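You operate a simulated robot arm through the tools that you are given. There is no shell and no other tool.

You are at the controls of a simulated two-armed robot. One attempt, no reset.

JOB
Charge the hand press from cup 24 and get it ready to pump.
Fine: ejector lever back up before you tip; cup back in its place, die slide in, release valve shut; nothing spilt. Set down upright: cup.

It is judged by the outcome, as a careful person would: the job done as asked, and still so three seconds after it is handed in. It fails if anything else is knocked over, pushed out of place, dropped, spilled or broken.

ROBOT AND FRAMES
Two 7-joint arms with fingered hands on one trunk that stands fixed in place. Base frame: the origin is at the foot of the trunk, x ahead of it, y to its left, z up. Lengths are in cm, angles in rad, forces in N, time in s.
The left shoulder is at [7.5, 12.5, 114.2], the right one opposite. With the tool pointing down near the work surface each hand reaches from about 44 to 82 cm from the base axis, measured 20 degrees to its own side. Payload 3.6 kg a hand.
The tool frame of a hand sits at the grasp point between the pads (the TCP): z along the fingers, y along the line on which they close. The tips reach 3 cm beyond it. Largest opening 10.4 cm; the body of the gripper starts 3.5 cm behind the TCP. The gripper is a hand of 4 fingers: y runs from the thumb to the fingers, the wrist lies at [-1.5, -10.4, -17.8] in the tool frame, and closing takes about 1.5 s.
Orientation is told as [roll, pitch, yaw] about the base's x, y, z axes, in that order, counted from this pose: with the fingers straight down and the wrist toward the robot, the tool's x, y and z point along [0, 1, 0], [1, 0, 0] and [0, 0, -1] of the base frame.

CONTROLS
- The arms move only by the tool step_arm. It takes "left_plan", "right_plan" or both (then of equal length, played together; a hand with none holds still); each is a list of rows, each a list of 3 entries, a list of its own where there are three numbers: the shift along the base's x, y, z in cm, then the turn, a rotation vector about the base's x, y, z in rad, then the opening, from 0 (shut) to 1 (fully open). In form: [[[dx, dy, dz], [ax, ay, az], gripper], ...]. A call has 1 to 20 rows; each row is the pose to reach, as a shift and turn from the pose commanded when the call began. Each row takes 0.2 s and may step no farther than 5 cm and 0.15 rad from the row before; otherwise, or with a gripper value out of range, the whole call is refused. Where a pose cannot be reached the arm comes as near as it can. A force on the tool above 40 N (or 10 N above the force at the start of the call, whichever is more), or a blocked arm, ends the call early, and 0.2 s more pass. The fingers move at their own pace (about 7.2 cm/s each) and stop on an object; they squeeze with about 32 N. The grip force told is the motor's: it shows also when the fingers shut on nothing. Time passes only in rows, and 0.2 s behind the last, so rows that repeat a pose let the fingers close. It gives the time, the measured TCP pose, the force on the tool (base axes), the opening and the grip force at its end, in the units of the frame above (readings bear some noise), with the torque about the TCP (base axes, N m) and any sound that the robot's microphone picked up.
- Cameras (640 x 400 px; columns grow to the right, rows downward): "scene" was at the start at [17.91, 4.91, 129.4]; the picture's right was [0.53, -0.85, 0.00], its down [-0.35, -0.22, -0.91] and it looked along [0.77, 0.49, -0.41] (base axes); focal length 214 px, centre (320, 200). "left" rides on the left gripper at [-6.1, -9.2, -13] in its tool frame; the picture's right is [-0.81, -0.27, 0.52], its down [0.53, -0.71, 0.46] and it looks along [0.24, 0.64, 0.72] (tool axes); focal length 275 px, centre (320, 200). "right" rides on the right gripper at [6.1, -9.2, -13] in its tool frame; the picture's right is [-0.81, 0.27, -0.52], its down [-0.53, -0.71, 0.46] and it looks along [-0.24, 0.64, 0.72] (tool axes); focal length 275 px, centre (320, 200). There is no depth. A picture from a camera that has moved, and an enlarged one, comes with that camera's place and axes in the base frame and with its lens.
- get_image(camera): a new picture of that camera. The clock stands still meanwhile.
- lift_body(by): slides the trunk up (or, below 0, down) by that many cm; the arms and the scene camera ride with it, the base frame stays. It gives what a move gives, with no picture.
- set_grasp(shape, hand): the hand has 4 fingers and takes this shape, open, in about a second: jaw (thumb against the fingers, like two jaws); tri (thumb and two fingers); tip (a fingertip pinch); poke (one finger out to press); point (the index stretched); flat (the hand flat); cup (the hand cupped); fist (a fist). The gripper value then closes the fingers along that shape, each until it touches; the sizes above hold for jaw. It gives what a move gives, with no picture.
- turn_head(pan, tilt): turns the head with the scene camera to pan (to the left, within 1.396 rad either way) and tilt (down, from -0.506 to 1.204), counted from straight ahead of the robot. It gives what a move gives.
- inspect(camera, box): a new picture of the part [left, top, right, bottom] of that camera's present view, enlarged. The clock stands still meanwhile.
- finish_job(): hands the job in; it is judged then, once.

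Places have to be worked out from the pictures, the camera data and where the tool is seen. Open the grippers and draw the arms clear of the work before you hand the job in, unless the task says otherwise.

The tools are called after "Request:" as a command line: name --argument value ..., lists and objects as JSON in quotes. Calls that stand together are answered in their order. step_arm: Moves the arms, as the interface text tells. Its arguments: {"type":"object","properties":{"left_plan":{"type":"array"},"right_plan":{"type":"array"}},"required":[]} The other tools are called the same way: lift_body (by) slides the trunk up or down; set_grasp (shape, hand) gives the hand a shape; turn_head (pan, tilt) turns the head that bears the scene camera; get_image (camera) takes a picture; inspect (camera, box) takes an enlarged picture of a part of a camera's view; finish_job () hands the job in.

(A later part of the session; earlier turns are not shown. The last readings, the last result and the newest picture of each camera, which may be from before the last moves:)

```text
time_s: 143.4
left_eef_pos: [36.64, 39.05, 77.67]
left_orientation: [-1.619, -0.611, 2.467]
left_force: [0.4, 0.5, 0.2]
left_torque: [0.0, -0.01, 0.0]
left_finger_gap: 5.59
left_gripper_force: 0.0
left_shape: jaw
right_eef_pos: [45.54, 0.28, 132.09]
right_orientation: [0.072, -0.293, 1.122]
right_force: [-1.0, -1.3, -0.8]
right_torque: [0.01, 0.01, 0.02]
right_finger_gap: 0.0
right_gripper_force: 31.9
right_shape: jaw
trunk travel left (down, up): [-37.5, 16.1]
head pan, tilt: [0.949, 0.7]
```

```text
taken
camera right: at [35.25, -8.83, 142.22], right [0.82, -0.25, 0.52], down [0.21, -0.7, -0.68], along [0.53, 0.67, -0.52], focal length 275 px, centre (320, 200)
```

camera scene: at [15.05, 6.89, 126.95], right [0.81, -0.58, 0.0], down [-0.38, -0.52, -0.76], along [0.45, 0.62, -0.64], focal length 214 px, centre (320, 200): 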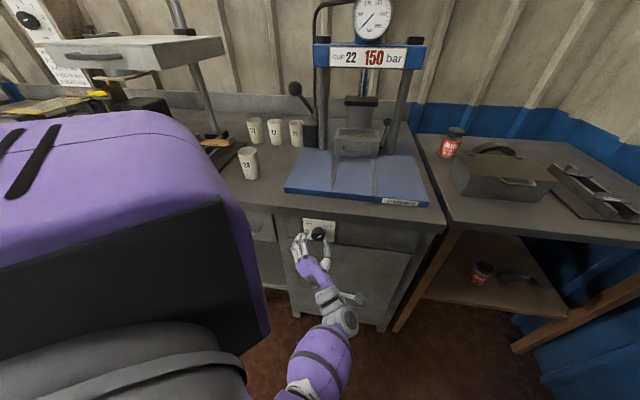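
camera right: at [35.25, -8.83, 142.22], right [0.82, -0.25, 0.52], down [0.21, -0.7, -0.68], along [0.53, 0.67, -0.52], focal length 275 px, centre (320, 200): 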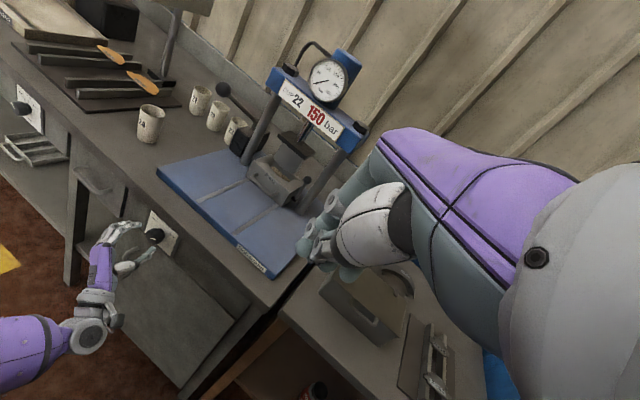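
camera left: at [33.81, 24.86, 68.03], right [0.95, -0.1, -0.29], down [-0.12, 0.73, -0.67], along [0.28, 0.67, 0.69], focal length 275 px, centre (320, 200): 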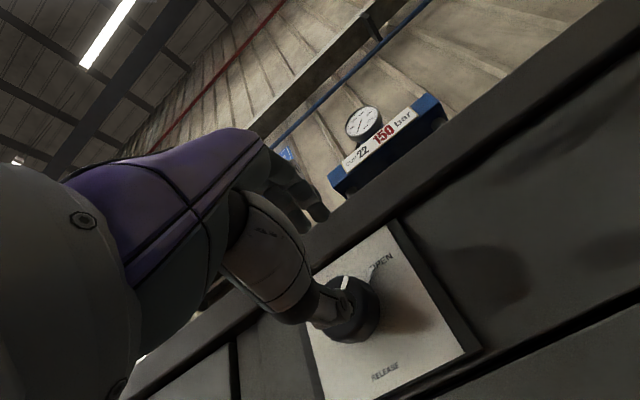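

The steady offset shows my upper arm is hanging straight down and cannot go further back. Raising the trunk by 12 cm stretches the arm and should free it; then I lower the hand back to the knob.

Request:
lift_body --by 12

Request:
step_arm --left_plan '[[[-0.2, -0.2, -2.5], [0, 0, 0], 0.54], [[-0.2, -0.2, -5], [0, 0, 0], 0.54], [[-0.2, -0.2, -7.5], [0, 0, 0], 0.54], [[-0.2, -0.2, -10], [0, 0, 0], 0.54], [[-0.2, -0.2, -12], [0, 0, 0], 0.54]]'

Request:
get_image --camera "scene"

```text
time_s: 144.9
left_eef_pos: [37.39, 38.83, 90.34]
left_orientation: [-1.625, -0.589, 2.476]
left_force: [0.2, 1.1, -0.6]
left_torque: [0.02, 0.0, 0.0]
left_finger_gap: 5.55
left_gripper_force: 0.1
left_shape: jaw
right_eef_pos: [42.87, 0.36, 147.23]
right_orientation: [0.003, -0.322, 1.142]
right_force: [-0.4, -0.2, -1.2]
right_torque: [0.0, 0.04, -0.01]
right_finger_gap: 0.0
right_gripper_force: 32.7
right_shape: jaw
trunk travel left (down, up): [-49.5, 4.1]
head pan, tilt: [0.949, 0.7]
```

```text
time_s: 146.1
left_eef_pos: [34.43, 37.44, 79.61]
left_orientation: [-1.565, -0.609, 2.436]
left_force: [0.3, -0.7, -0.3]
left_torque: [0.01, -0.01, 0.0]
left_finger_gap: 5.61
left_gripper_force: 0.0
left_shape: jaw
left hand out of reach, approached as far as the arm can: row 4, 5
right_eef_pos: [42.68, 0.24, 147.27]
right_orientation: [0.004, -0.32, 1.144]
right_force: [0.5, 0.3, 0.1]
right_torque: [0.02, -0.01, -0.01]
right_finger_gap: 0.03
right_gripper_force: 32.0
right_shape: jaw
trunk travel left (down, up): [-49.5, 4.1]
head pan, tilt: [0.949, 0.7]
```

```text
taken
camera scene: at [9.48, 6.89, 140.43], right [0.81, -0.58, 0.0], down [-0.38, -0.52, -0.76], along [0.45, 0.62, -0.64], focal length 214 px, centre (320, 200)
```

scene: 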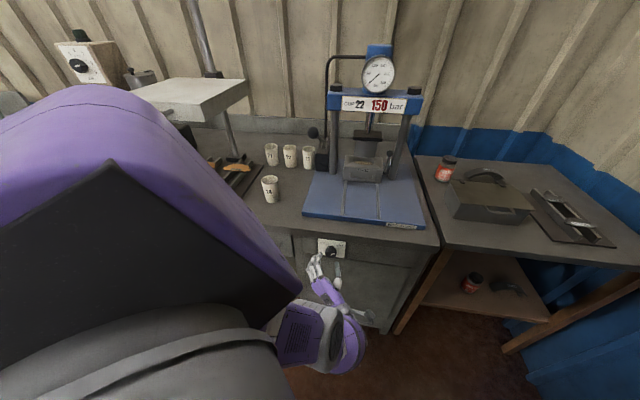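

Too far now: 12 cm puts the knob out of reach (the torso also shifts back as it rises). I settle on about +7.5 cm, first swinging the hand out to the right, clear of the knob.

Request:
step_arm --left_plan '[[[1.5, -0.8, 1.5], [-0.08, -0.08, -0.03], 0.54], [[3.0, -1.6, 3], [-0.16, -0.16, -0.06], 0.54], [[4.5, -2.4, 4.5], [-0.25, -0.25, -0.1], 0.54], [[6.0, -3.2, 5.5], [-0.34, -0.34, -0.14], 0.54], [[7.5, -4.0, 6], [-0.43, -0.43, -0.18], 0.54]]'

Request:
lift_body --by -4.5

Request:
get_image --camera "scene"

```text
time_s: 147.5
left_eef_pos: [42.65, 37.21, 87.75]
left_orientation: [-1.637, -0.047, 2.267]
left_force: [-0.4, -0.9, -0.2]
left_torque: [-0.05, -0.01, 0.01]
left_finger_gap: 5.6
left_gripper_force: 0.0
left_shape: jaw
right_eef_pos: [42.76, 0.34, 147.42]
right_orientation: [0.004, -0.321, 1.142]
right_force: [0.0, -0.5, 0.6]
right_torque: [0.01, 0.0, -0.03]
right_finger_gap: 0.0
right_gripper_force: 32.1
right_shape: jaw
trunk travel left (down, up): [-49.5, 4.1]
head pan, tilt: [0.949, 0.7]
stopped in row 5 (left hand): the arm was blocked; the commanded pose is now the measured one
```

```text
time_s: 148.4
left_eef_pos: [42.47, 37.62, 83.51]
left_orientation: [-1.645, -0.056, 2.272]
left_force: [-10.8, -9.3, -3.2]
left_torque: [-0.18, 0.12, 0.58]
left_finger_gap: 5.61
left_gripper_force: 0.0
left_shape: jaw
right_eef_pos: [42.52, 0.29, 142.92]
right_orientation: [0.001, -0.323, 1.143]
right_force: [-0.2, 0.9, -0.1]
right_torque: [-0.02, -0.01, -0.02]
right_finger_gap: 0.0
right_gripper_force: 32.0
right_shape: jaw
trunk travel left (down, up): [-45.0, 8.6]
head pan, tilt: [0.949, 0.7]
```

```text
taken
camera scene: at [12.35, 6.83, 135.12], right [0.81, -0.58, 0.0], down [-0.37, -0.52, -0.77], along [0.45, 0.62, -0.64], focal length 214 px, centre (320, 200)
```

scene: 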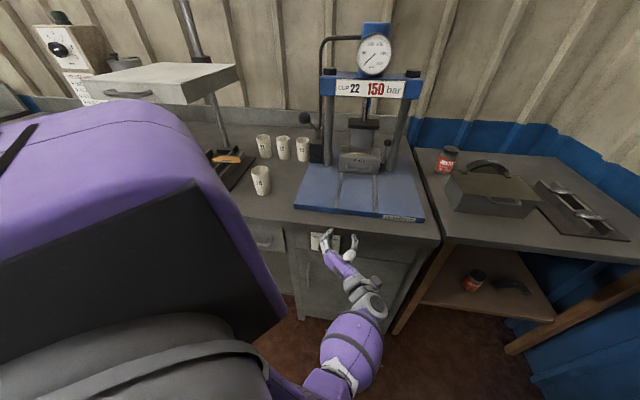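

The fingertips are lightly touching the bench's front edge. I move right and back to clear it.

Request:
step_arm --left_plan '[[[-0.2, -0.8, 0], [0, 0, 0], 0.54], [[0.3, -1.8, 0], [0, 0, 0], 0.54], [[1.0, -3.2, 0], [0, 0, 0], 0.54]]'

Request:
get_image --camera "right"

```text
time_s: 149.2
left_eef_pos: [43.53, 35.15, 83.81]
left_orientation: [-1.657, -0.07, 2.273]
left_force: [-0.3, -0.2, 0.0]
left_torque: [0.03, 0.0, 0.0]
left_finger_gap: 5.61
left_gripper_force: 0.1
left_shape: jaw
right_eef_pos: [42.77, 0.27, 142.8]
right_orientation: [0.003, -0.323, 1.14]
right_force: [-0.7, -0.4, 0.8]
right_torque: [0.01, -0.02, -0.04]
right_finger_gap: 0.01
right_gripper_force: 31.8
right_shape: jaw
trunk travel left (down, up): [-45.0, 8.6]
head pan, tilt: [0.949, 0.7]
```

```text
taken
camera right: at [31.8, -8.85, 152.21], right [0.78, -0.25, 0.58], down [0.26, -0.7, -0.66], along [0.57, 0.66, -0.48], focal length 275 px, centre (320, 200)
```

right: 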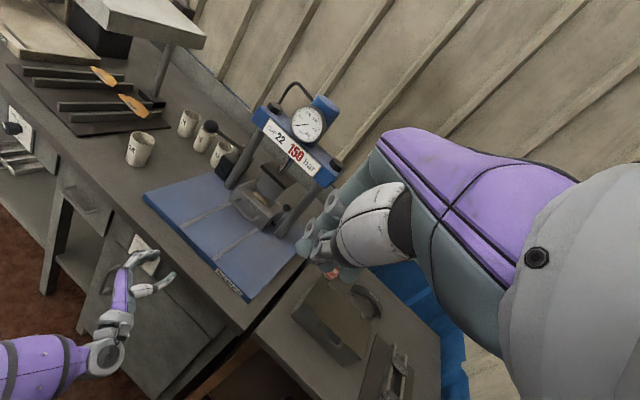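

Everything on the bench is undisturbed. I set the hand level with fingers about 15° right of the knob axis, then descend to the right of the knob.

Request:
step_arm --left_plan '[[[0, 0, 0], [-0.0534, 0.0152, -0.0877], 0.54], [[0, 0, 0], [-0.1068, 0.0303, -0.1753], 0.54], [[0, 0.3, -2.5], [-0.1068, 0.0303, -0.1753], 0.54], [[0, 0.3, -5], [-0.1068, 0.0303, -0.1753], 0.54], [[0, 0.3, -7.5], [-0.1068, 0.0303, -0.1753], 0.54], [[0, 0.3, -10], [-0.1068, 0.0303, -0.1753], 0.54], [[0, 0.3, -12.4], [-0.1068, 0.0303, -0.1753], 0.54]]'

Request:
inspect --camera "scene" --box '[280, 210, 400, 300]'

Request:
inspect --camera "right" --box '[80, 210, 220, 310]'

Request:
get_image --camera "left"

```text
time_s: 149.6
left_eef_pos: [44.74, 35.67, 85.64]
left_orientation: [-1.663, -0.007, 2.244]
left_force: [-30.6, -24.4, -5.4]
left_torque: [-0.72, 0.66, 1.18]
left_finger_gap: 5.5
left_gripper_force: 0.1
left_shape: jaw
right_eef_pos: [42.43, 0.02, 142.85]
right_orientation: [0.001, -0.324, 1.143]
right_force: [0.0, -0.2, -0.3]
right_torque: [-0.03, 0.05, 0.0]
right_finger_gap: 0.01
right_gripper_force: 31.8
right_shape: jaw
trunk travel left (down, up): [-45.0, 8.6]
head pan, tilt: [0.949, 0.7]
stopped in row 1 (left hand): the force on the tool passed its limit at 64 N (the readings are from after the stop); the commanded pose is now the measured one
```

```text
4.44 times, centred on (340, 255) of scene
camera zoom: at [12.19, 6.63, 135.15], right [0.81, -0.58, 0.0], down [-0.37, -0.52, -0.77], along [0.45, 0.62, -0.64], focal length 953 px, centre (231, -44)
```

zoom: 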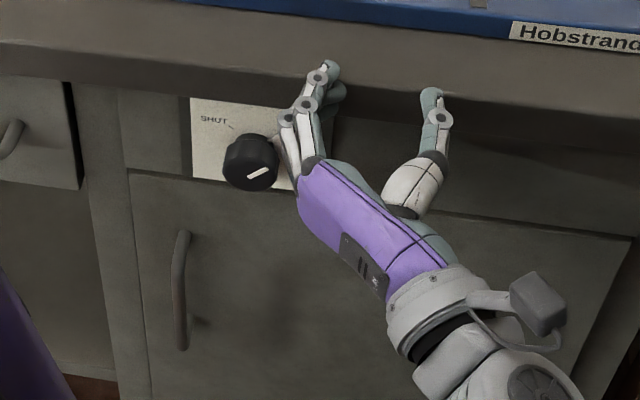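

```text
4.00 times, centred on (150, 260) of right
camera zoom: at [31.49, -9.1, 152.24], right [0.78, -0.25, 0.58], down [0.26, -0.7, -0.66], along [0.57, 0.67, -0.48], focal length 1101 px, centre (1000, -40)
```

zoom: 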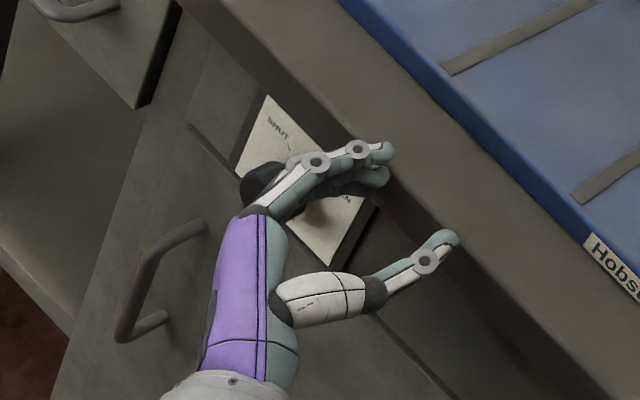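

```text
taken
camera left: at [39.93, 19.96, 90.3], right [0.52, 0.05, 0.85], down [0.84, -0.24, -0.49], along [0.18, 0.97, -0.17], focal length 275 px, centre (320, 200)
```

left: 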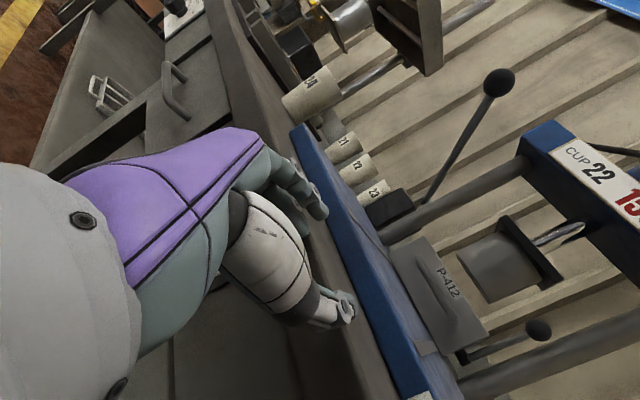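

My left arm is simply too cramped this close to its own shoulder. The right arm has the reach distance for this spot, so I'll park the left arm and use the right hand. First I lift the left hand away from the bench edge, up and to the right.

Request:
step_arm --left_plan '[[[0.3, -1.5, 0.3], [0, 0, 0], 0.4], [[1.0, -3.5, 1.5], [0, 0, 0], 0.3], [[2.0, -5.5, 4], [0, 0, 0], 0.2], [[3.0, -7.0, 7], [0, 0, 0], 0.1], [[4.0, -8.0, 10], [0, 0, 0], 0], [[5.0, -8.5, 13], [0, 0, 0], 0]]'

Request:
lift_body --by -7.5

Request:
get_image --camera "scene"

```text
time_s: 151.0
left_eef_pos: [50.06, 27.09, 98.41]
left_orientation: [-1.657, -0.01, 2.237]
left_force: [0.2, -0.5, 0.9]
left_torque: [0.01, -0.02, 0.01]
left_finger_gap: 0.0
left_gripper_force: 31.7
left_shape: jaw
right_eef_pos: [42.75, 0.33, 142.81]
right_orientation: [0.003, -0.321, 1.143]
right_force: [-0.6, 0.1, -0.2]
right_torque: [-0.01, -0.04, 0.03]
right_finger_gap: 0.0
right_gripper_force: 31.9
right_shape: jaw
trunk travel left (down, up): [-45.0, 8.6]
head pan, tilt: [0.949, 0.7]
```

```text
time_s: 152.1
left_eef_pos: [50.27, 27.09, 90.84]
left_orientation: [-1.659, -0.007, 2.238]
left_force: [0.0, -0.3, -0.6]
left_torque: [-0.01, -0.01, -0.01]
left_finger_gap: 0.0
left_gripper_force: 32.1
left_shape: jaw
right_eef_pos: [42.6, 0.33, 135.41]
right_orientation: [0.003, -0.322, 1.144]
right_force: [0.0, 0.3, 0.3]
right_torque: [0.0, 0.01, -0.04]
right_finger_gap: 0.0
right_gripper_force: 31.8
right_shape: jaw
trunk travel left (down, up): [-37.5, 16.1]
head pan, tilt: [0.949, 0.7]
```

```text
taken
camera scene: at [15.04, 6.89, 126.95], right [0.81, -0.58, 0.0], down [-0.37, -0.52, -0.77], along [0.45, 0.62, -0.64], focal length 214 px, centre (320, 200)
```

scene: 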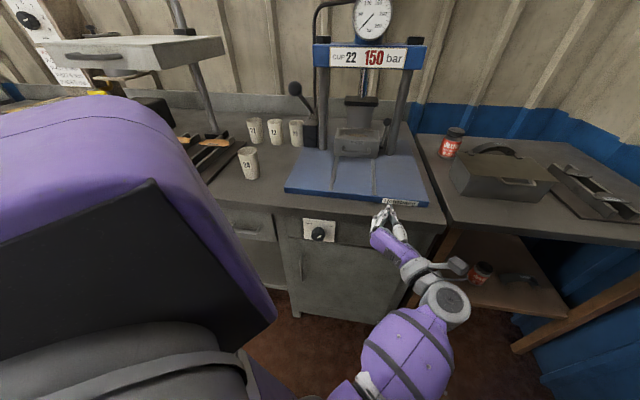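

The trunk is back at its normal height and the press and cups look undisturbed. Working it through, the natural posture for my left arm is with the palm line straight along the knob axis (fingers about 25° to the right) and the trunk about 11 cm higher. I set that up from this clear position.

Request:
lift_body --by 11

Request:
step_arm --left_plan '[[[0, 0, 0], [-0.0164, 0.0247, -0.1058], 0.3], [[0, 0, 0], [-0.0328, 0.0493, -0.2117], 0.5], [[0, 0, 0], [-0.0492, 0.074, -0.3175], 0.54], [[0, 0, 0], [-0.0492, 0.074, -0.3175], 0.54]]'

Request:
get_image --camera "scene"

```text
time_s: 153.5
left_eef_pos: [50.41, 27.29, 102.64]
left_orientation: [-1.67, -0.001, 2.241]
left_force: [0.0, 0.3, 0.3]
left_torque: [-0.01, 0.01, 0.01]
left_finger_gap: 0.0
left_gripper_force: 32.5
left_shape: jaw
right_eef_pos: [42.93, 0.36, 146.3]
right_orientation: [0.005, -0.319, 1.143]
right_force: [1.6, -0.1, 0.6]
right_torque: [0.0, 0.0, 0.04]
right_finger_gap: 0.0
right_gripper_force: 32.7
right_shape: jaw
trunk travel left (down, up): [-48.5, 5.1]
head pan, tilt: [0.949, 0.7]
```

```text
time_s: 154.2
left_eef_pos: [53.47, 27.36, 110.17]
left_orientation: [-1.749, 0.062, 1.992]
left_force: [0.7, -0.4, 0.4]
left_torque: [-0.01, 0.02, 0.0]
left_finger_gap: 5.56
left_gripper_force: 0.0
left_shape: jaw
right_eef_pos: [42.75, 0.38, 146.27]
right_orientation: [0.006, -0.321, 1.143]
right_force: [-0.2, -0.9, -0.1]
right_torque: [0.03, -0.04, -0.03]
right_finger_gap: 0.0
right_gripper_force: 31.6
right_shape: jaw
trunk travel left (down, up): [-48.5, 5.1]
head pan, tilt: [0.949, 0.7]
stopped in row 3 (left hand): the arm was blocked; the commanded pose is now the measured one
```

```text
taken
camera scene: at [10.25, 6.9, 139.26], right [0.81, -0.58, 0.0], down [-0.37, -0.52, -0.76], along [0.45, 0.62, -0.64], focal length 214 px, centre (320, 200)
```

scene: 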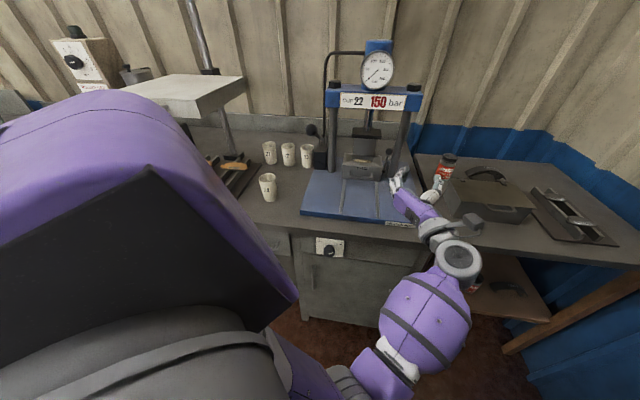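

Blocked again while still high and folded. The wrist is the limit there, so I'll go down first with the fingers turned left, and only re-aim at the low height.

Request:
step_arm --left_plan '[[[-0.3, 0, -1], [-0.0138, 0.0455, 0.1025], 0.54], [[-0.8, 0.2, -2.5], [-0.0277, 0.0909, 0.205], 0.54], [[-1.5, 0.5, -4.5], [-0.0415, 0.1364, 0.3074], 0.54], [[-2.5, 0.8, -7], [-0.0553, 0.1818, 0.4099], 0.54], [[-3.5, 1.2, -10], [-0.0553, 0.1818, 0.4099], 0.54], [[-4.5, 1.4, -13], [-0.0553, 0.1818, 0.4099], 0.54], [[-5.5, 1.6, -16], [-0.0553, 0.1818, 0.4099], 0.54]]'

Request:
step_arm --left_plan '[[[-0.3, 0.2, -2.5], [0, 0, 0], 0.54], [[-0.6, 0.4, -5], [0, 0, 0], 0.54], [[-1.0, 0.7, -7.5], [0, 0, 0], 0.54], [[-1.5, 1.0, -10], [0, 0, 0], 0.54], [[-2.0, 1.3, -12.5], [0, 0, 0], 0.54], [[-2.4, 1.6, -15], [0, 0, 0], 0.54]]'

Request:
get_image --camera "scene"

```text
time_s: 155.8
left_eef_pos: [47.9, 28.81, 93.95]
left_orientation: [-1.566, 0.002, 2.406]
left_force: [-0.2, 0.4, -0.1]
left_torque: [0.0, -0.05, 0.02]
left_finger_gap: 5.6
left_gripper_force: 0.1
left_shape: jaw
right_eef_pos: [42.8, 0.25, 146.35]
right_orientation: [0.003, -0.321, 1.144]
right_force: [0.0, -0.1, 0.2]
right_torque: [-0.02, 0.02, 0.01]
right_finger_gap: 0.0
right_gripper_force: 31.5
right_shape: jaw
trunk travel left (down, up): [-48.5, 5.1]
head pan, tilt: [0.949, 0.7]
```

```text
time_s: 157.2
left_eef_pos: [45.16, 30.51, 80.74]
left_orientation: [-1.565, 0.003, 2.407]
left_force: [-0.4, 0.4, -0.4]
left_torque: [0.01, 0.04, 0.0]
left_finger_gap: 5.59
left_gripper_force: 0.0
left_shape: jaw
left hand out of reach, approached as far as the arm can: row 6
right_eef_pos: [42.63, 0.22, 146.37]
right_orientation: [0.003, -0.322, 1.144]
right_force: [0.3, -0.1, 0.0]
right_torque: [-0.02, 0.02, 0.0]
right_finger_gap: 0.0
right_gripper_force: 32.0
right_shape: jaw
trunk travel left (down, up): [-48.5, 5.1]
head pan, tilt: [0.949, 0.7]
```

```text
taken
camera scene: at [10.2, 6.86, 139.27], right [0.81, -0.58, 0.0], down [-0.37, -0.52, -0.77], along [0.45, 0.62, -0.64], focal length 214 px, centre (320, 200)
```

scene: 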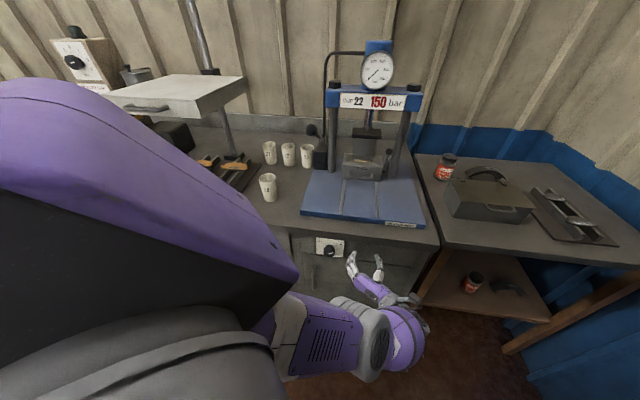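

Now the arm is nicely extended. I bring the trunk down a little (to +6) so the knob is within reach, keeping this open-elbow posture.

Request:
lift_body --by -5

Request:
step_arm --left_plan '[[[0, 0, -1], [0, 0, -0.03], 0.54], [[-0.5, 0.7, -2], [0, 0, -0.06], 0.54], [[-1.2, 1.8, -3], [0, 0, -0.09], 0.54], [[-1.9, 3.0, -4], [0, 0, -0.12], 0.54], [[-2.5, 4.3, -4.7], [0, 0, -0.12], 0.54]]'

Request:
get_image --camera "scene"

Request:
inspect --camera "scene" --box '[280, 210, 400, 300]'

```text
time_s: 158.1
left_eef_pos: [45.15, 30.66, 75.72]
left_orientation: [-1.567, 0.003, 2.408]
left_force: [0.7, -0.1, -0.1]
left_torque: [0.02, 0.01, -0.03]
left_finger_gap: 5.55
left_gripper_force: 0.0
left_shape: jaw
right_eef_pos: [42.64, 0.25, 141.43]
right_orientation: [0.001, -0.322, 1.143]
right_force: [-0.1, -0.7, -0.2]
right_torque: [-0.01, 0.03, 0.01]
right_finger_gap: 0.0
right_gripper_force: 31.7
right_shape: jaw
trunk travel left (down, up): [-43.5, 10.1]
head pan, tilt: [0.949, 0.7]
```

```text
time_s: 159.3
left_eef_pos: [42.51, 34.88, 71.0]
left_orientation: [-1.565, 0.002, 2.287]
left_force: [0.6, 0.5, 0.3]
left_torque: [0.03, -0.02, -0.02]
left_finger_gap: 5.57
left_gripper_force: 0.0
left_shape: jaw
right_eef_pos: [42.77, 0.32, 141.33]
right_orientation: [0.003, -0.321, 1.143]
right_force: [-0.9, 0.2, 0.1]
right_torque: [0.01, -0.01, 0.0]
right_finger_gap: 0.0
right_gripper_force: 32.0
right_shape: jaw
trunk travel left (down, up): [-43.5, 10.1]
head pan, tilt: [0.949, 0.7]
```

```text
taken
camera scene: at [13.15, 6.9, 133.39], right [0.81, -0.58, 0.0], down [-0.38, -0.52, -0.76], along [0.45, 0.62, -0.64], focal length 214 px, centre (320, 200)
```

scene: 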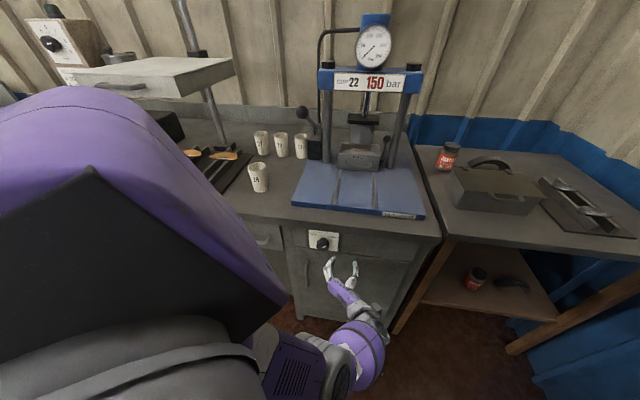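

```text
4.44 times, centred on (340, 255) of scene
camera zoom: at [13.15, 6.9, 133.39], right [0.81, -0.58, 0.0], down [-0.38, -0.52, -0.76], along [0.45, 0.62, -0.64], focal length 953 px, centre (231, -44)
```

zoom: 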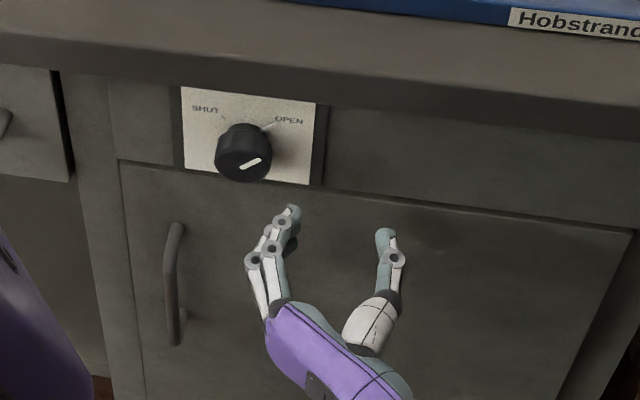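

This posture is free and accurate. I slide left at this height, just below the knob, watching the cabinet's door handle.

Request:
step_arm --left_plan '[[[-0.6, 1.1, 0], [0, 0, 0], 0.54], [[-1.3, 2.2, 0], [0, 0, 0], 0.54], [[-2.0, 3.4, 0], [0, 0, 0], 0.54], [[-2.8, 4.7, 0], [0, 0, 0], 0.54], [[-3.4, 5.7, 0], [0, 0, 0], 0.54], [[-3.84, 6.4, 0], [0, 0, 0], 0.54]]'

Request:
inspect --camera "scene" --box '[270, 210, 390, 300]'

Request:
inspect --camera "right" --box '[80, 210, 220, 310]'

Request:
get_image --camera "left"

```text
time_s: 160.7
left_eef_pos: [38.87, 41.32, 70.99]
left_orientation: [-1.564, 0.002, 2.286]
left_force: [0.0, -0.6, -0.6]
left_torque: [0.02, -0.03, -0.01]
left_finger_gap: 5.54
left_gripper_force: 0.0
left_shape: jaw
right_eef_pos: [42.81, 0.48, 141.41]
right_orientation: [0.002, -0.32, 1.143]
right_force: [-0.1, 0.8, 0.5]
right_torque: [0.0, 0.0, 0.02]
right_finger_gap: 0.0
right_gripper_force: 32.1
right_shape: jaw
trunk travel left (down, up): [-43.5, 10.1]
head pan, tilt: [0.949, 0.7]
```

```text
4.44 times, centred on (330, 255) of scene
camera zoom: at [13.14, 6.89, 133.39], right [0.81, -0.58, 0.0], down [-0.37, -0.52, -0.76], along [0.45, 0.62, -0.64], focal length 953 px, centre (276, -44)
```

zoom: 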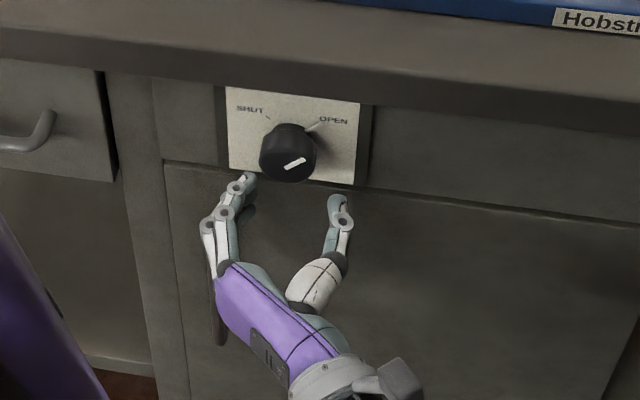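

```text
4.00 times, centred on (150, 260) of right
camera zoom: at [31.8, -8.79, 150.7], right [0.78, -0.25, 0.58], down [0.26, -0.7, -0.66], along [0.57, 0.66, -0.48], focal length 1101 px, centre (1000, -40)
```

zoom: 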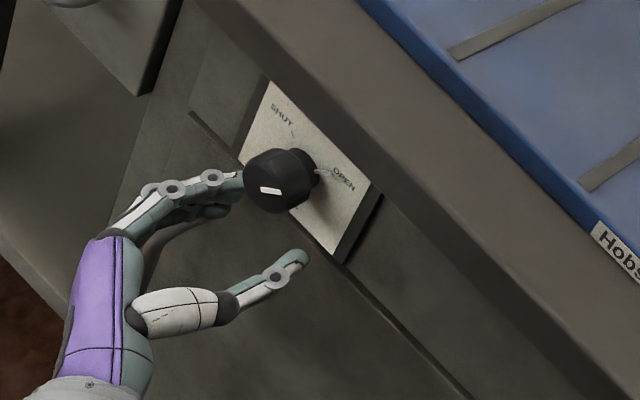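

```text
taken
camera left: at [34.85, 25.82, 77.04], right [0.57, 0.14, 0.81], down [0.81, -0.24, -0.53], along [0.12, 0.96, -0.25], focal length 275 px, centre (320, 200)
```

left: 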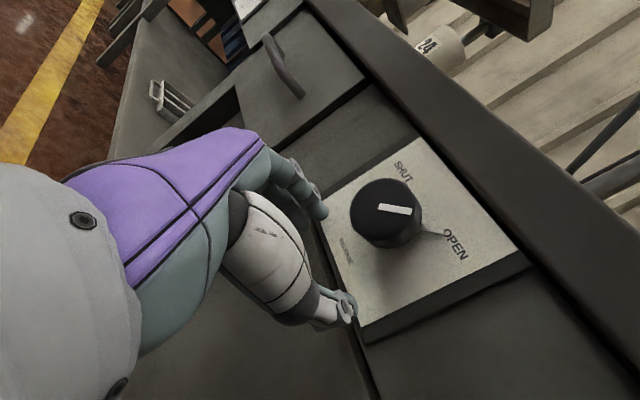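

Perfectly placed below the knob. I test the roll range here in free air before engaging (turning counter-clockwise 50°).

Request:
step_arm --left_plan '[[[0, 0, -0.3], [-0.0849, -0.0849, 0], 0.54], [[0, 0, -0.5], [-0.1838, -0.1838, 0], 0.54], [[0, 0, -0.5], [-0.2828, -0.2828, 0], 0.54], [[0, 0, -0.5], [-0.3818, -0.3818, 0], 0.54], [[0, 0, -0.5], [-0.4808, -0.4808, 0], 0.54]]'

```text
time_s: 161.9
left_eef_pos: [38.73, 41.29, 70.54]
left_orientation: [-1.623, 0.68, 2.265]
left_force: [0.1, -0.9, -1.1]
left_torque: [0.0, 0.02, -0.01]
left_finger_gap: 5.58
left_gripper_force: 0.1
left_shape: jaw
right_eef_pos: [42.79, 0.2, 141.33]
right_orientation: [0.003, -0.322, 1.143]
right_force: [-0.2, 0.4, 0.1]
right_torque: [0.0, 0.03, -0.01]
right_finger_gap: 0.02
right_gripper_force: 31.8
right_shape: jaw
trunk travel left (down, up): [-43.5, 10.1]
head pan, tilt: [0.949, 0.7]
```

The posture holds its position at −39°. I test a bit further.

Request:
step_arm --left_plan '[[[0, 0, 0], [-0.0849, -0.0849, 0], 0.54], [[0, 0, 0], [-0.1838, -0.1838, 0], 0.54], [[0, 0, 0], [-0.2828, -0.2828, 0], 0.54], [[0, 0, 0], [-0.3818, -0.3818, 0], 0.54]]'

```text
time_s: 162.5
left_eef_pos: [38.56, 43.16, 71.08]
left_orientation: [-1.675, 0.85, 2.226]
left_force: [-18.6, -31.8, -2.7]
left_torque: [-0.1, 0.44, 0.56]
left_finger_gap: 5.67
left_gripper_force: 0.2
left_shape: jaw
right_eef_pos: [42.61, 0.07, 141.3]
right_orientation: [0.004, -0.323, 1.144]
right_force: [0.2, -0.3, 0.4]
right_torque: [-0.01, 0.01, 0.03]
right_finger_gap: 0.01
right_gripper_force: 32.4
right_shape: jaw
trunk travel left (down, up): [-43.5, 10.1]
head pan, tilt: [0.949, 0.7]
stopped in row 2 (left hand): the force on the tool passed its limit at 49 N (the readings are from after the stop); the commanded pose is now the measured one
```

The limit is about −42°, which gives me roughly an 80° stroke. I go back to level below the knob.

Request:
step_arm --left_plan '[[[0, -0.7, 0], [0.08, 0.08, 0], 0.54], [[0.1, -1.3, 0], [0.18, 0.18, 0], 0.54], [[0.2, -1.84, 0], [0.28, 0.28, 0], 0.54], [[0.3, -1.84, 0], [0.38, 0.38, 0], 0.54], [[0.3, -1.84, 0], [0.48, 0.48, 0], 0.54], [[0.3, -1.84, 0], [0.56, 0.56, 0], 0.54], [[0.3, -1.84, 0], [0.601, 0.601, 0], 0.54]]'

Request:
inspect --camera "scene" --box '[270, 210, 390, 300]'

```text
time_s: 164.1
left_eef_pos: [38.99, 41.39, 71.11]
left_orientation: [-1.581, 0.001, 2.27]
left_force: [0.7, 0.5, -0.1]
left_torque: [0.03, 0.02, -0.02]
left_finger_gap: 5.63
left_gripper_force: 0.2
left_shape: jaw
right_eef_pos: [42.82, 0.25, 141.42]
right_orientation: [0.004, -0.321, 1.143]
right_force: [-1.1, 0.9, -0.1]
right_torque: [0.05, -0.02, 0.02]
right_finger_gap: 0.0
right_gripper_force: 32.1
right_shape: jaw
trunk travel left (down, up): [-43.5, 10.1]
head pan, tilt: [0.949, 0.7]
```

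```text
4.44 times, centred on (330, 255) of scene
camera zoom: at [13.15, 6.89, 133.39], right [0.81, -0.58, 0.0], down [-0.38, -0.52, -0.76], along [0.45, 0.62, -0.64], focal length 953 px, centre (276, -44)
```

zoom: 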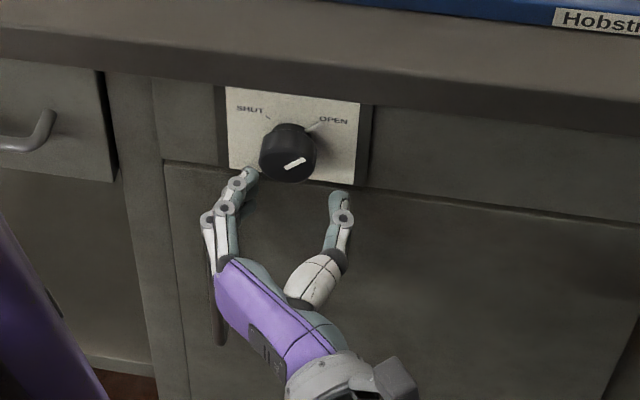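

I raise the open hand straight up so the knob enters between fingers and thumb.

Request:
step_arm --left_plan '[[[-0.1, 0, 1], [0, 0, 0], 0.56], [[-0.2, 0, 2], [0, 0, 0], 0.56], [[-0.25, 0, 3], [0, 0, 0], 0.56], [[-0.25, 0, 4], [0, 0, 0], 0.56], [[-0.25, 0, 5], [0, 0, 0], 0.56]]'

Request:
inspect --camera "scene" --box '[270, 210, 390, 300]'

Request:
inspect --camera "right" --box '[100, 210, 220, 300]'

Request:
get_image --camera "left"

```text
time_s: 165.3
left_eef_pos: [38.7, 41.51, 76.07]
left_orientation: [-1.58, 0.006, 2.27]
left_force: [0.7, -0.9, -0.3]
left_torque: [-0.01, 0.01, -0.07]
left_finger_gap: 5.78
left_gripper_force: 0.1
left_shape: jaw
right_eef_pos: [42.67, 0.22, 141.38]
right_orientation: [0.003, -0.322, 1.144]
right_force: [-0.3, -0.3, 0.6]
right_torque: [0.0, -0.01, 0.0]
right_finger_gap: 0.01
right_gripper_force: 32.0
right_shape: jaw
trunk travel left (down, up): [-43.5, 10.1]
head pan, tilt: [0.949, 0.7]
```

```text
4.44 times, centred on (330, 255) of scene
camera zoom: at [13.14, 6.88, 133.39], right [0.81, -0.58, 0.0], down [-0.37, -0.52, -0.77], along [0.45, 0.62, -0.64], focal length 953 px, centre (276, -44)
```

zoom: 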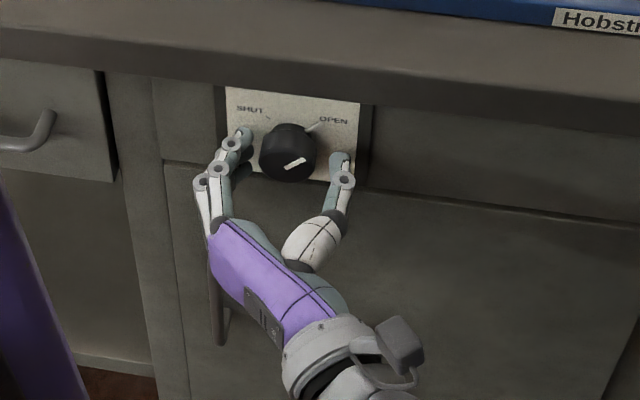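

```text
4.44 times, centred on (160, 255) of right
camera zoom: at [31.79, -8.8, 150.69], right [0.78, -0.25, 0.58], down [0.26, -0.7, -0.66], along [0.57, 0.66, -0.48], focal length 1224 px, centre (1031, -44)
```

zoom: 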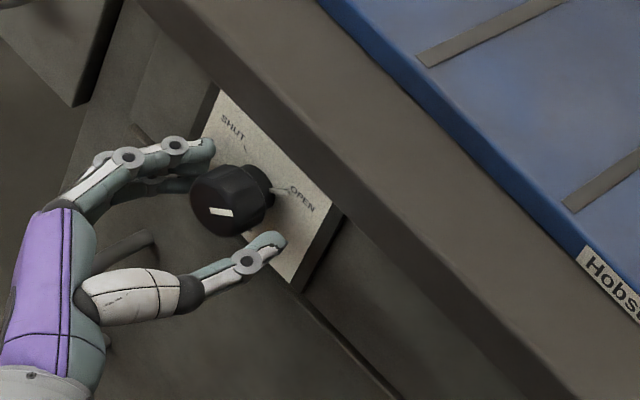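

```text
taken
camera left: at [34.44, 26.04, 82.03], right [0.57, 0.12, 0.82], down [0.81, -0.25, -0.53], along [0.14, 0.96, -0.24], focal length 275 px, centre (320, 200)
```

left: 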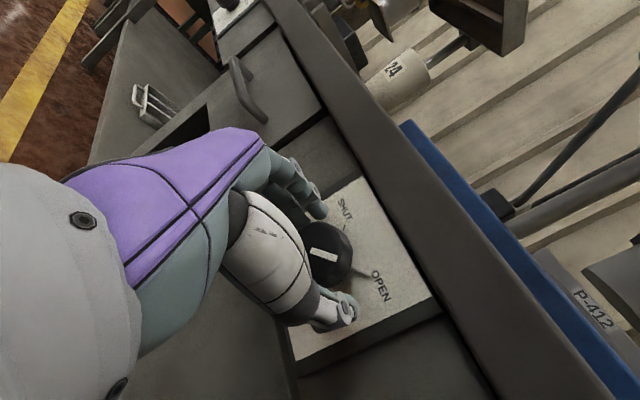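

Accurate and force-free. I roll +35° around the knob with the fingers open.

Request:
step_arm --left_plan '[[[0, 0, 0], [0.0863, 0.0863, 0], 0.54], [[0, 0, 0], [0.1726, 0.1726, 0], 0.54], [[0, 0, 0], [0.2589, 0.2589, 0], 0.54], [[0, 0, 0], [0.3452, 0.3452, 0], 0.54], [[0, 0, 0], [0.4315, 0.4315, 0], 0.54]]'

Request:
inspect --camera "scene" --box '[280, 210, 370, 280]'

Request:
inspect --camera "right" --box '[100, 210, 220, 300]'

```text
time_s: 166.5
left_eef_pos: [38.72, 41.41, 76.09]
left_orientation: [-1.518, -0.604, 2.254]
left_force: [0.1, -0.1, 0.0]
left_torque: [0.01, -0.02, -0.01]
left_finger_gap: 5.66
left_gripper_force: 0.0
left_shape: jaw
right_eef_pos: [42.71, 0.35, 141.3]
right_orientation: [0.002, -0.32, 1.144]
right_force: [0.1, 0.0, 0.2]
right_torque: [-0.03, 0.01, -0.01]
right_finger_gap: 0.0
right_gripper_force: 32.3
right_shape: jaw
trunk travel left (down, up): [-43.5, 10.1]
head pan, tilt: [0.949, 0.7]
```

```text
5.71 times, centred on (325, 245) of scene
camera zoom: at [13.15, 6.9, 133.39], right [0.81, -0.58, 0.0], down [-0.38, -0.52, -0.76], along [0.45, 0.62, -0.64], focal length 1226 px, centre (291, -57)
```

zoom: 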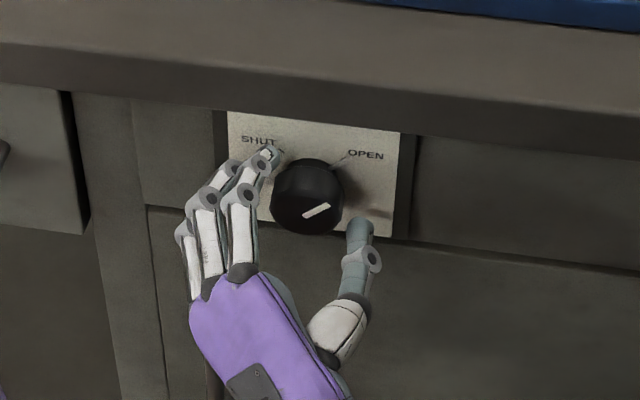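

```text
4.44 times, centred on (160, 255) of right
camera zoom: at [31.8, -8.78, 150.69], right [0.78, -0.25, 0.58], down [0.26, -0.7, -0.66], along [0.57, 0.66, -0.48], focal length 1224 px, centre (1031, -44)
```

zoom: 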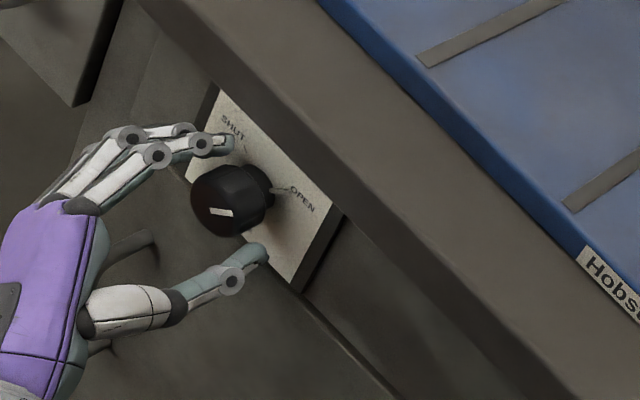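

Holding position exactly. I close on the knob.

Request:
step_arm --left_plan '[[[0, 0, 0], [0, 0, 0], 0.46], [[0, 0, 0], [0, 0, 0], 0.4], [[0, 0, 0], [0, 0, 0], 0.34], [[0, 0, 0], [0, 0, 0], 0.25], [[0, 0, 0], [0, 0, 0], 0.1], [[0, 0, 0], [0, 0, 0], 0], [[0, 0, 0], [0, 0, 0], 0], [[0, 0, 0], [0, 0, 0], 0]]'

Request:
inspect --camera "scene" --box '[280, 210, 370, 280]'

```text
time_s: 168.3
left_eef_pos: [38.77, 41.32, 76.03]
left_orientation: [-1.521, -0.603, 2.251]
left_force: [4.3, -1.8, -0.4]
left_torque: [0.02, -0.06, -0.01]
left_finger_gap: 3.44
left_gripper_force: 32.2
left_shape: jaw
right_eef_pos: [42.77, 0.3, 141.32]
right_orientation: [0.003, -0.32, 1.145]
right_force: [0.0, -0.5, 0.8]
right_torque: [-0.03, -0.03, 0.0]
right_finger_gap: 0.01
right_gripper_force: 31.8
right_shape: jaw
trunk travel left (down, up): [-43.5, 10.1]
head pan, tilt: [0.949, 0.7]
```

```text
5.71 times, centred on (325, 245) of scene
camera zoom: at [13.2, 6.87, 133.39], right [0.81, -0.58, 0.0], down [-0.38, -0.52, -0.76], along [0.45, 0.62, -0.64], focal length 1226 px, centre (291, -57)
```

zoom: 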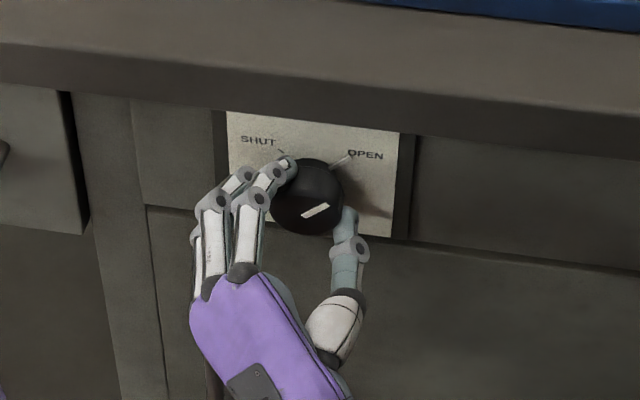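

Gripped with 32 N. I turn counter-clockwise about the knob axis, 65° in small steps.

Request:
step_arm --left_plan '[[[0, 0, 0], [-0.0707, -0.0707, 0], 0], [[0, 0, 0], [-0.1485, -0.1485, 0], 0], [[0, 0, 0], [-0.2263, -0.2263, 0], 0], [[0, 0, 0], [-0.304, -0.304, 0], 0], [[0, 0, 0], [-0.3818, -0.3818, 0], 0], [[0, 0, 0], [-0.4596, -0.4596, 0], 0], [[0, 0, 0], [-0.5374, -0.5374, 0], 0], [[0, 0, 0], [-0.6152, -0.6152, 0], 0], [[0, 0, 0], [-0.693, -0.693, 0], 0], [[0, 0, 0], [-0.77, -0.77, 0], 0]]'

Request:
inspect --camera "scene" --box '[280, 210, 370, 280]'

Request:
inspect --camera "right" --box '[100, 210, 220, 300]'

```text
time_s: 170.4
left_eef_pos: [38.52, 43.64, 76.98]
left_orientation: [-1.644, 0.358, 2.248]
left_force: [-16.2, -26.0, -1.6]
left_torque: [-0.67, 0.54, 0.1]
left_finger_gap: 2.75
left_gripper_force: 31.9
left_shape: jaw
right_eef_pos: [42.55, 0.23, 141.36]
right_orientation: [0.004, -0.324, 1.144]
right_force: [0.3, 0.5, 0.0]
right_torque: [0.03, -0.03, -0.02]
right_finger_gap: 0.0
right_gripper_force: 31.8
right_shape: jaw
trunk travel left (down, up): [-43.5, 10.1]
head pan, tilt: [0.949, 0.7]
stopped in row 10 (left hand): the force on the tool passed its limit at 78 N (the readings are from after the stop); the commanded pose is now the measured one
```

```text
5.71 times, centred on (325, 245) of scene
camera zoom: at [13.01, 6.71, 133.42], right [0.81, -0.58, 0.0], down [-0.37, -0.52, -0.77], along [0.45, 0.62, -0.64], focal length 1226 px, centre (291, -57)
```

zoom: 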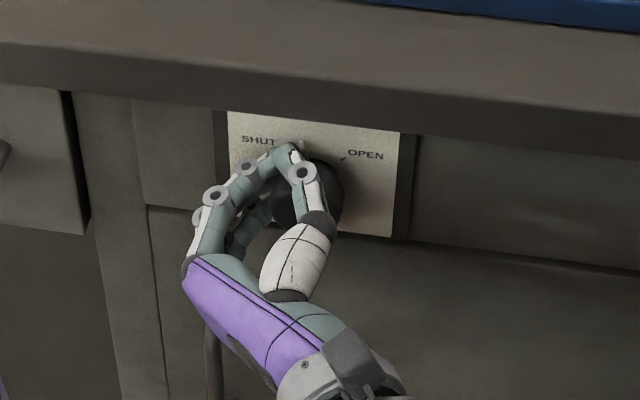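

```text
4.44 times, centred on (160, 255) of right
camera zoom: at [31.66, -8.98, 150.71], right [0.78, -0.25, 0.58], down [0.26, -0.7, -0.66], along [0.57, 0.67, -0.48], focal length 1224 px, centre (1031, -44)
```

zoom: 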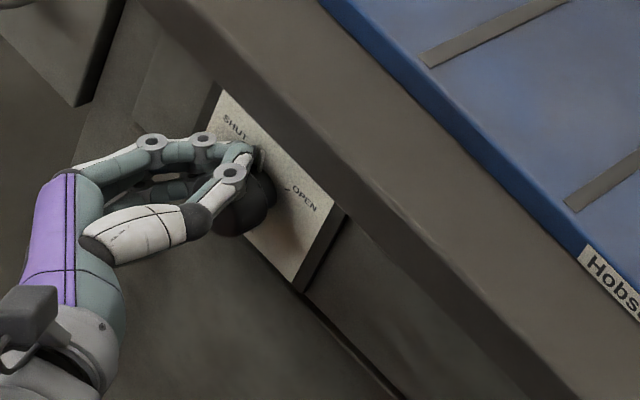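

The hand slipped near the end, but the knob appears to have turned. I open the fingers first without moving, and look.

Request:
step_arm --left_plan '[[[0, 0, 0], [0, 0, 0], 0.35], [[-0.1, -0.3, 0], [0, 0, 0], 0.5], [[-0.2, -0.6, 0], [0, 0, 0], 0.56], [[-0.2, -0.6, 0], [0, 0, 0], 0.56]]'

Request:
inspect --camera "scene" --box '[280, 210, 370, 280]'

Request:
inspect --camera "right" --box '[100, 210, 220, 300]'

Request:
get_image --camera "left"

```text
time_s: 170.9
left_eef_pos: [38.68, 43.51, 77.31]
left_orientation: [-1.652, 0.357, 2.244]
left_force: [-19.3, -35.3, 4.0]
left_torque: [-0.3, 0.11, 0.07]
left_finger_gap: 4.47
left_gripper_force: 0.1
left_shape: jaw
right_eef_pos: [42.54, -0.05, 141.41]
right_orientation: [0.003, -0.325, 1.143]
right_force: [-0.5, 0.1, -0.5]
right_torque: [-0.01, -0.01, -0.01]
right_finger_gap: 0.01
right_gripper_force: 31.7
right_shape: jaw
trunk travel left (down, up): [-43.5, 10.1]
head pan, tilt: [0.949, 0.7]
stopped in row 2 (left hand): the force on the tool passed its limit at 44 N (the readings are from after the stop); the commanded pose is now the measured one
```

```text
5.71 times, centred on (325, 245) of scene
camera zoom: at [12.94, 6.46, 133.45], right [0.81, -0.58, 0.0], down [-0.37, -0.52, -0.77], along [0.45, 0.62, -0.64], focal length 1226 px, centre (291, -57)
```

zoom: 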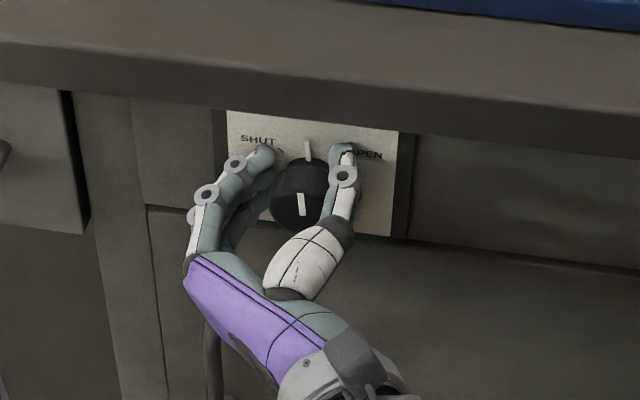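

```text
4.44 times, centred on (160, 255) of right
camera zoom: at [31.58, -9.26, 150.71], right [0.78, -0.25, 0.58], down [0.26, -0.7, -0.66], along [0.57, 0.67, -0.48], focal length 1224 px, centre (1031, -44)
```

zoom: 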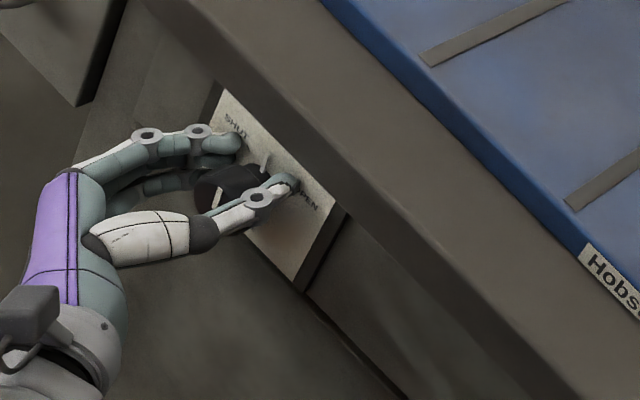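

```text
taken
camera left: at [32.24, 29.71, 85.12], right [0.33, 0.31, 0.89], down [0.91, -0.35, -0.22], along [0.24, 0.89, -0.4], focal length 275 px, centre (320, 200)
```

left: 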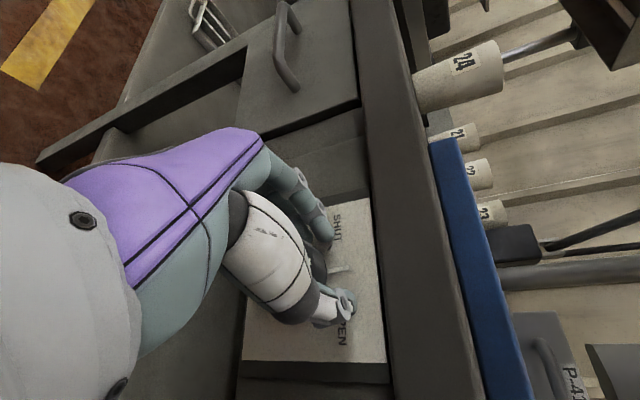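

The pointer is now straight up: halfway (about 90°) to SHUT. I back the open hand off the panel to the neutral spot around the knob.

Request:
step_arm --left_plan '[[[-0.3, -0.5, 0], [0, 0, 0], 0.56], [[-0.5, -1.1, -0.2], [0, 0, 0], 0.56], [[-0.5, -1.7, -0.6], [0, 0, 0], 0.56], [[-0.2, -2.1, -1.0], [0, 0, 0], 0.56]]'

Request:
inspect --camera "scene" --box '[280, 210, 370, 280]'

```text
time_s: 171.5
left_eef_pos: [38.47, 43.48, 77.78]
left_orientation: [-1.669, 0.357, 2.248]
left_force: [-23.1, -38.0, -2.5]
left_torque: [-0.67, 0.39, 0.26]
left_finger_gap: 5.09
left_gripper_force: 0.1
left_shape: jaw
right_eef_pos: [42.55, -0.04, 141.39]
right_orientation: [0.004, -0.325, 1.142]
right_force: [-0.3, -0.2, 0.1]
right_torque: [-0.01, -0.01, 0.02]
right_finger_gap: 0.0
right_gripper_force: 31.9
right_shape: jaw
trunk travel left (down, up): [-43.5, 10.1]
head pan, tilt: [0.949, 0.7]
stopped in row 2 (left hand): the force on the tool passed its limit at 55 N (the readings are from after the stop); the commanded pose is now the measured one
```

```text
5.71 times, centred on (325, 245) of scene
camera zoom: at [12.9, 6.49, 133.44], right [0.81, -0.58, 0.0], down [-0.37, -0.52, -0.77], along [0.45, 0.62, -0.64], focal length 1226 px, centre (291, -57)
```

zoom: 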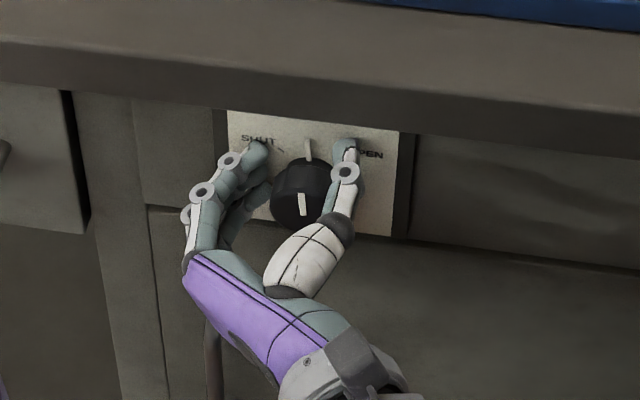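

The arm keeps leaning forward in this roll. Opening wider and rolling back toward level while retreating freed it before; I do the same now.

Request:
step_arm --left_plan '[[[0, -0.3, 0], [0.05, 0.05, 0], 0.8], [[0.1, -0.8, -0.3], [0.1, 0.1, 0], 0.8], [[0.2, -1.4, -0.8], [0.16, 0.16, 0], 0.8], [[0.3, -2.0, -1.3], [0.22, 0.22, 0], 0.75], [[0.3, -2.1, -1.7], [0.26, 0.26, 0], 0.7]]'

Request:
inspect --camera "scene" --box '[280, 210, 370, 280]'

```text
time_s: 172.7
left_eef_pos: [38.9, 41.59, 75.77]
left_orientation: [-1.628, -0.013, 2.255]
left_force: [0.5, 0.0, 0.4]
left_torque: [0.02, 0.01, -0.01]
left_finger_gap: 7.32
left_gripper_force: 0.0
left_shape: jaw
right_eef_pos: [42.65, 0.33, 141.31]
right_orientation: [0.003, -0.319, 1.145]
right_force: [0.0, 0.1, -1.0]
right_torque: [-0.02, -0.03, 0.0]
right_finger_gap: 0.02
right_gripper_force: 31.7
right_shape: jaw
trunk travel left (down, up): [-43.5, 10.1]
head pan, tilt: [0.949, 0.7]
```

```text
5.71 times, centred on (325, 245) of scene
camera zoom: at [13.14, 6.9, 133.39], right [0.81, -0.58, 0.0], down [-0.37, -0.52, -0.76], along [0.45, 0.62, -0.64], focal length 1226 px, centre (291, -57)
```

zoom: 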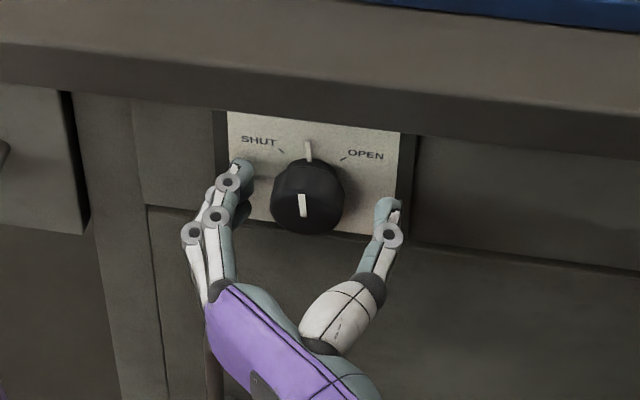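

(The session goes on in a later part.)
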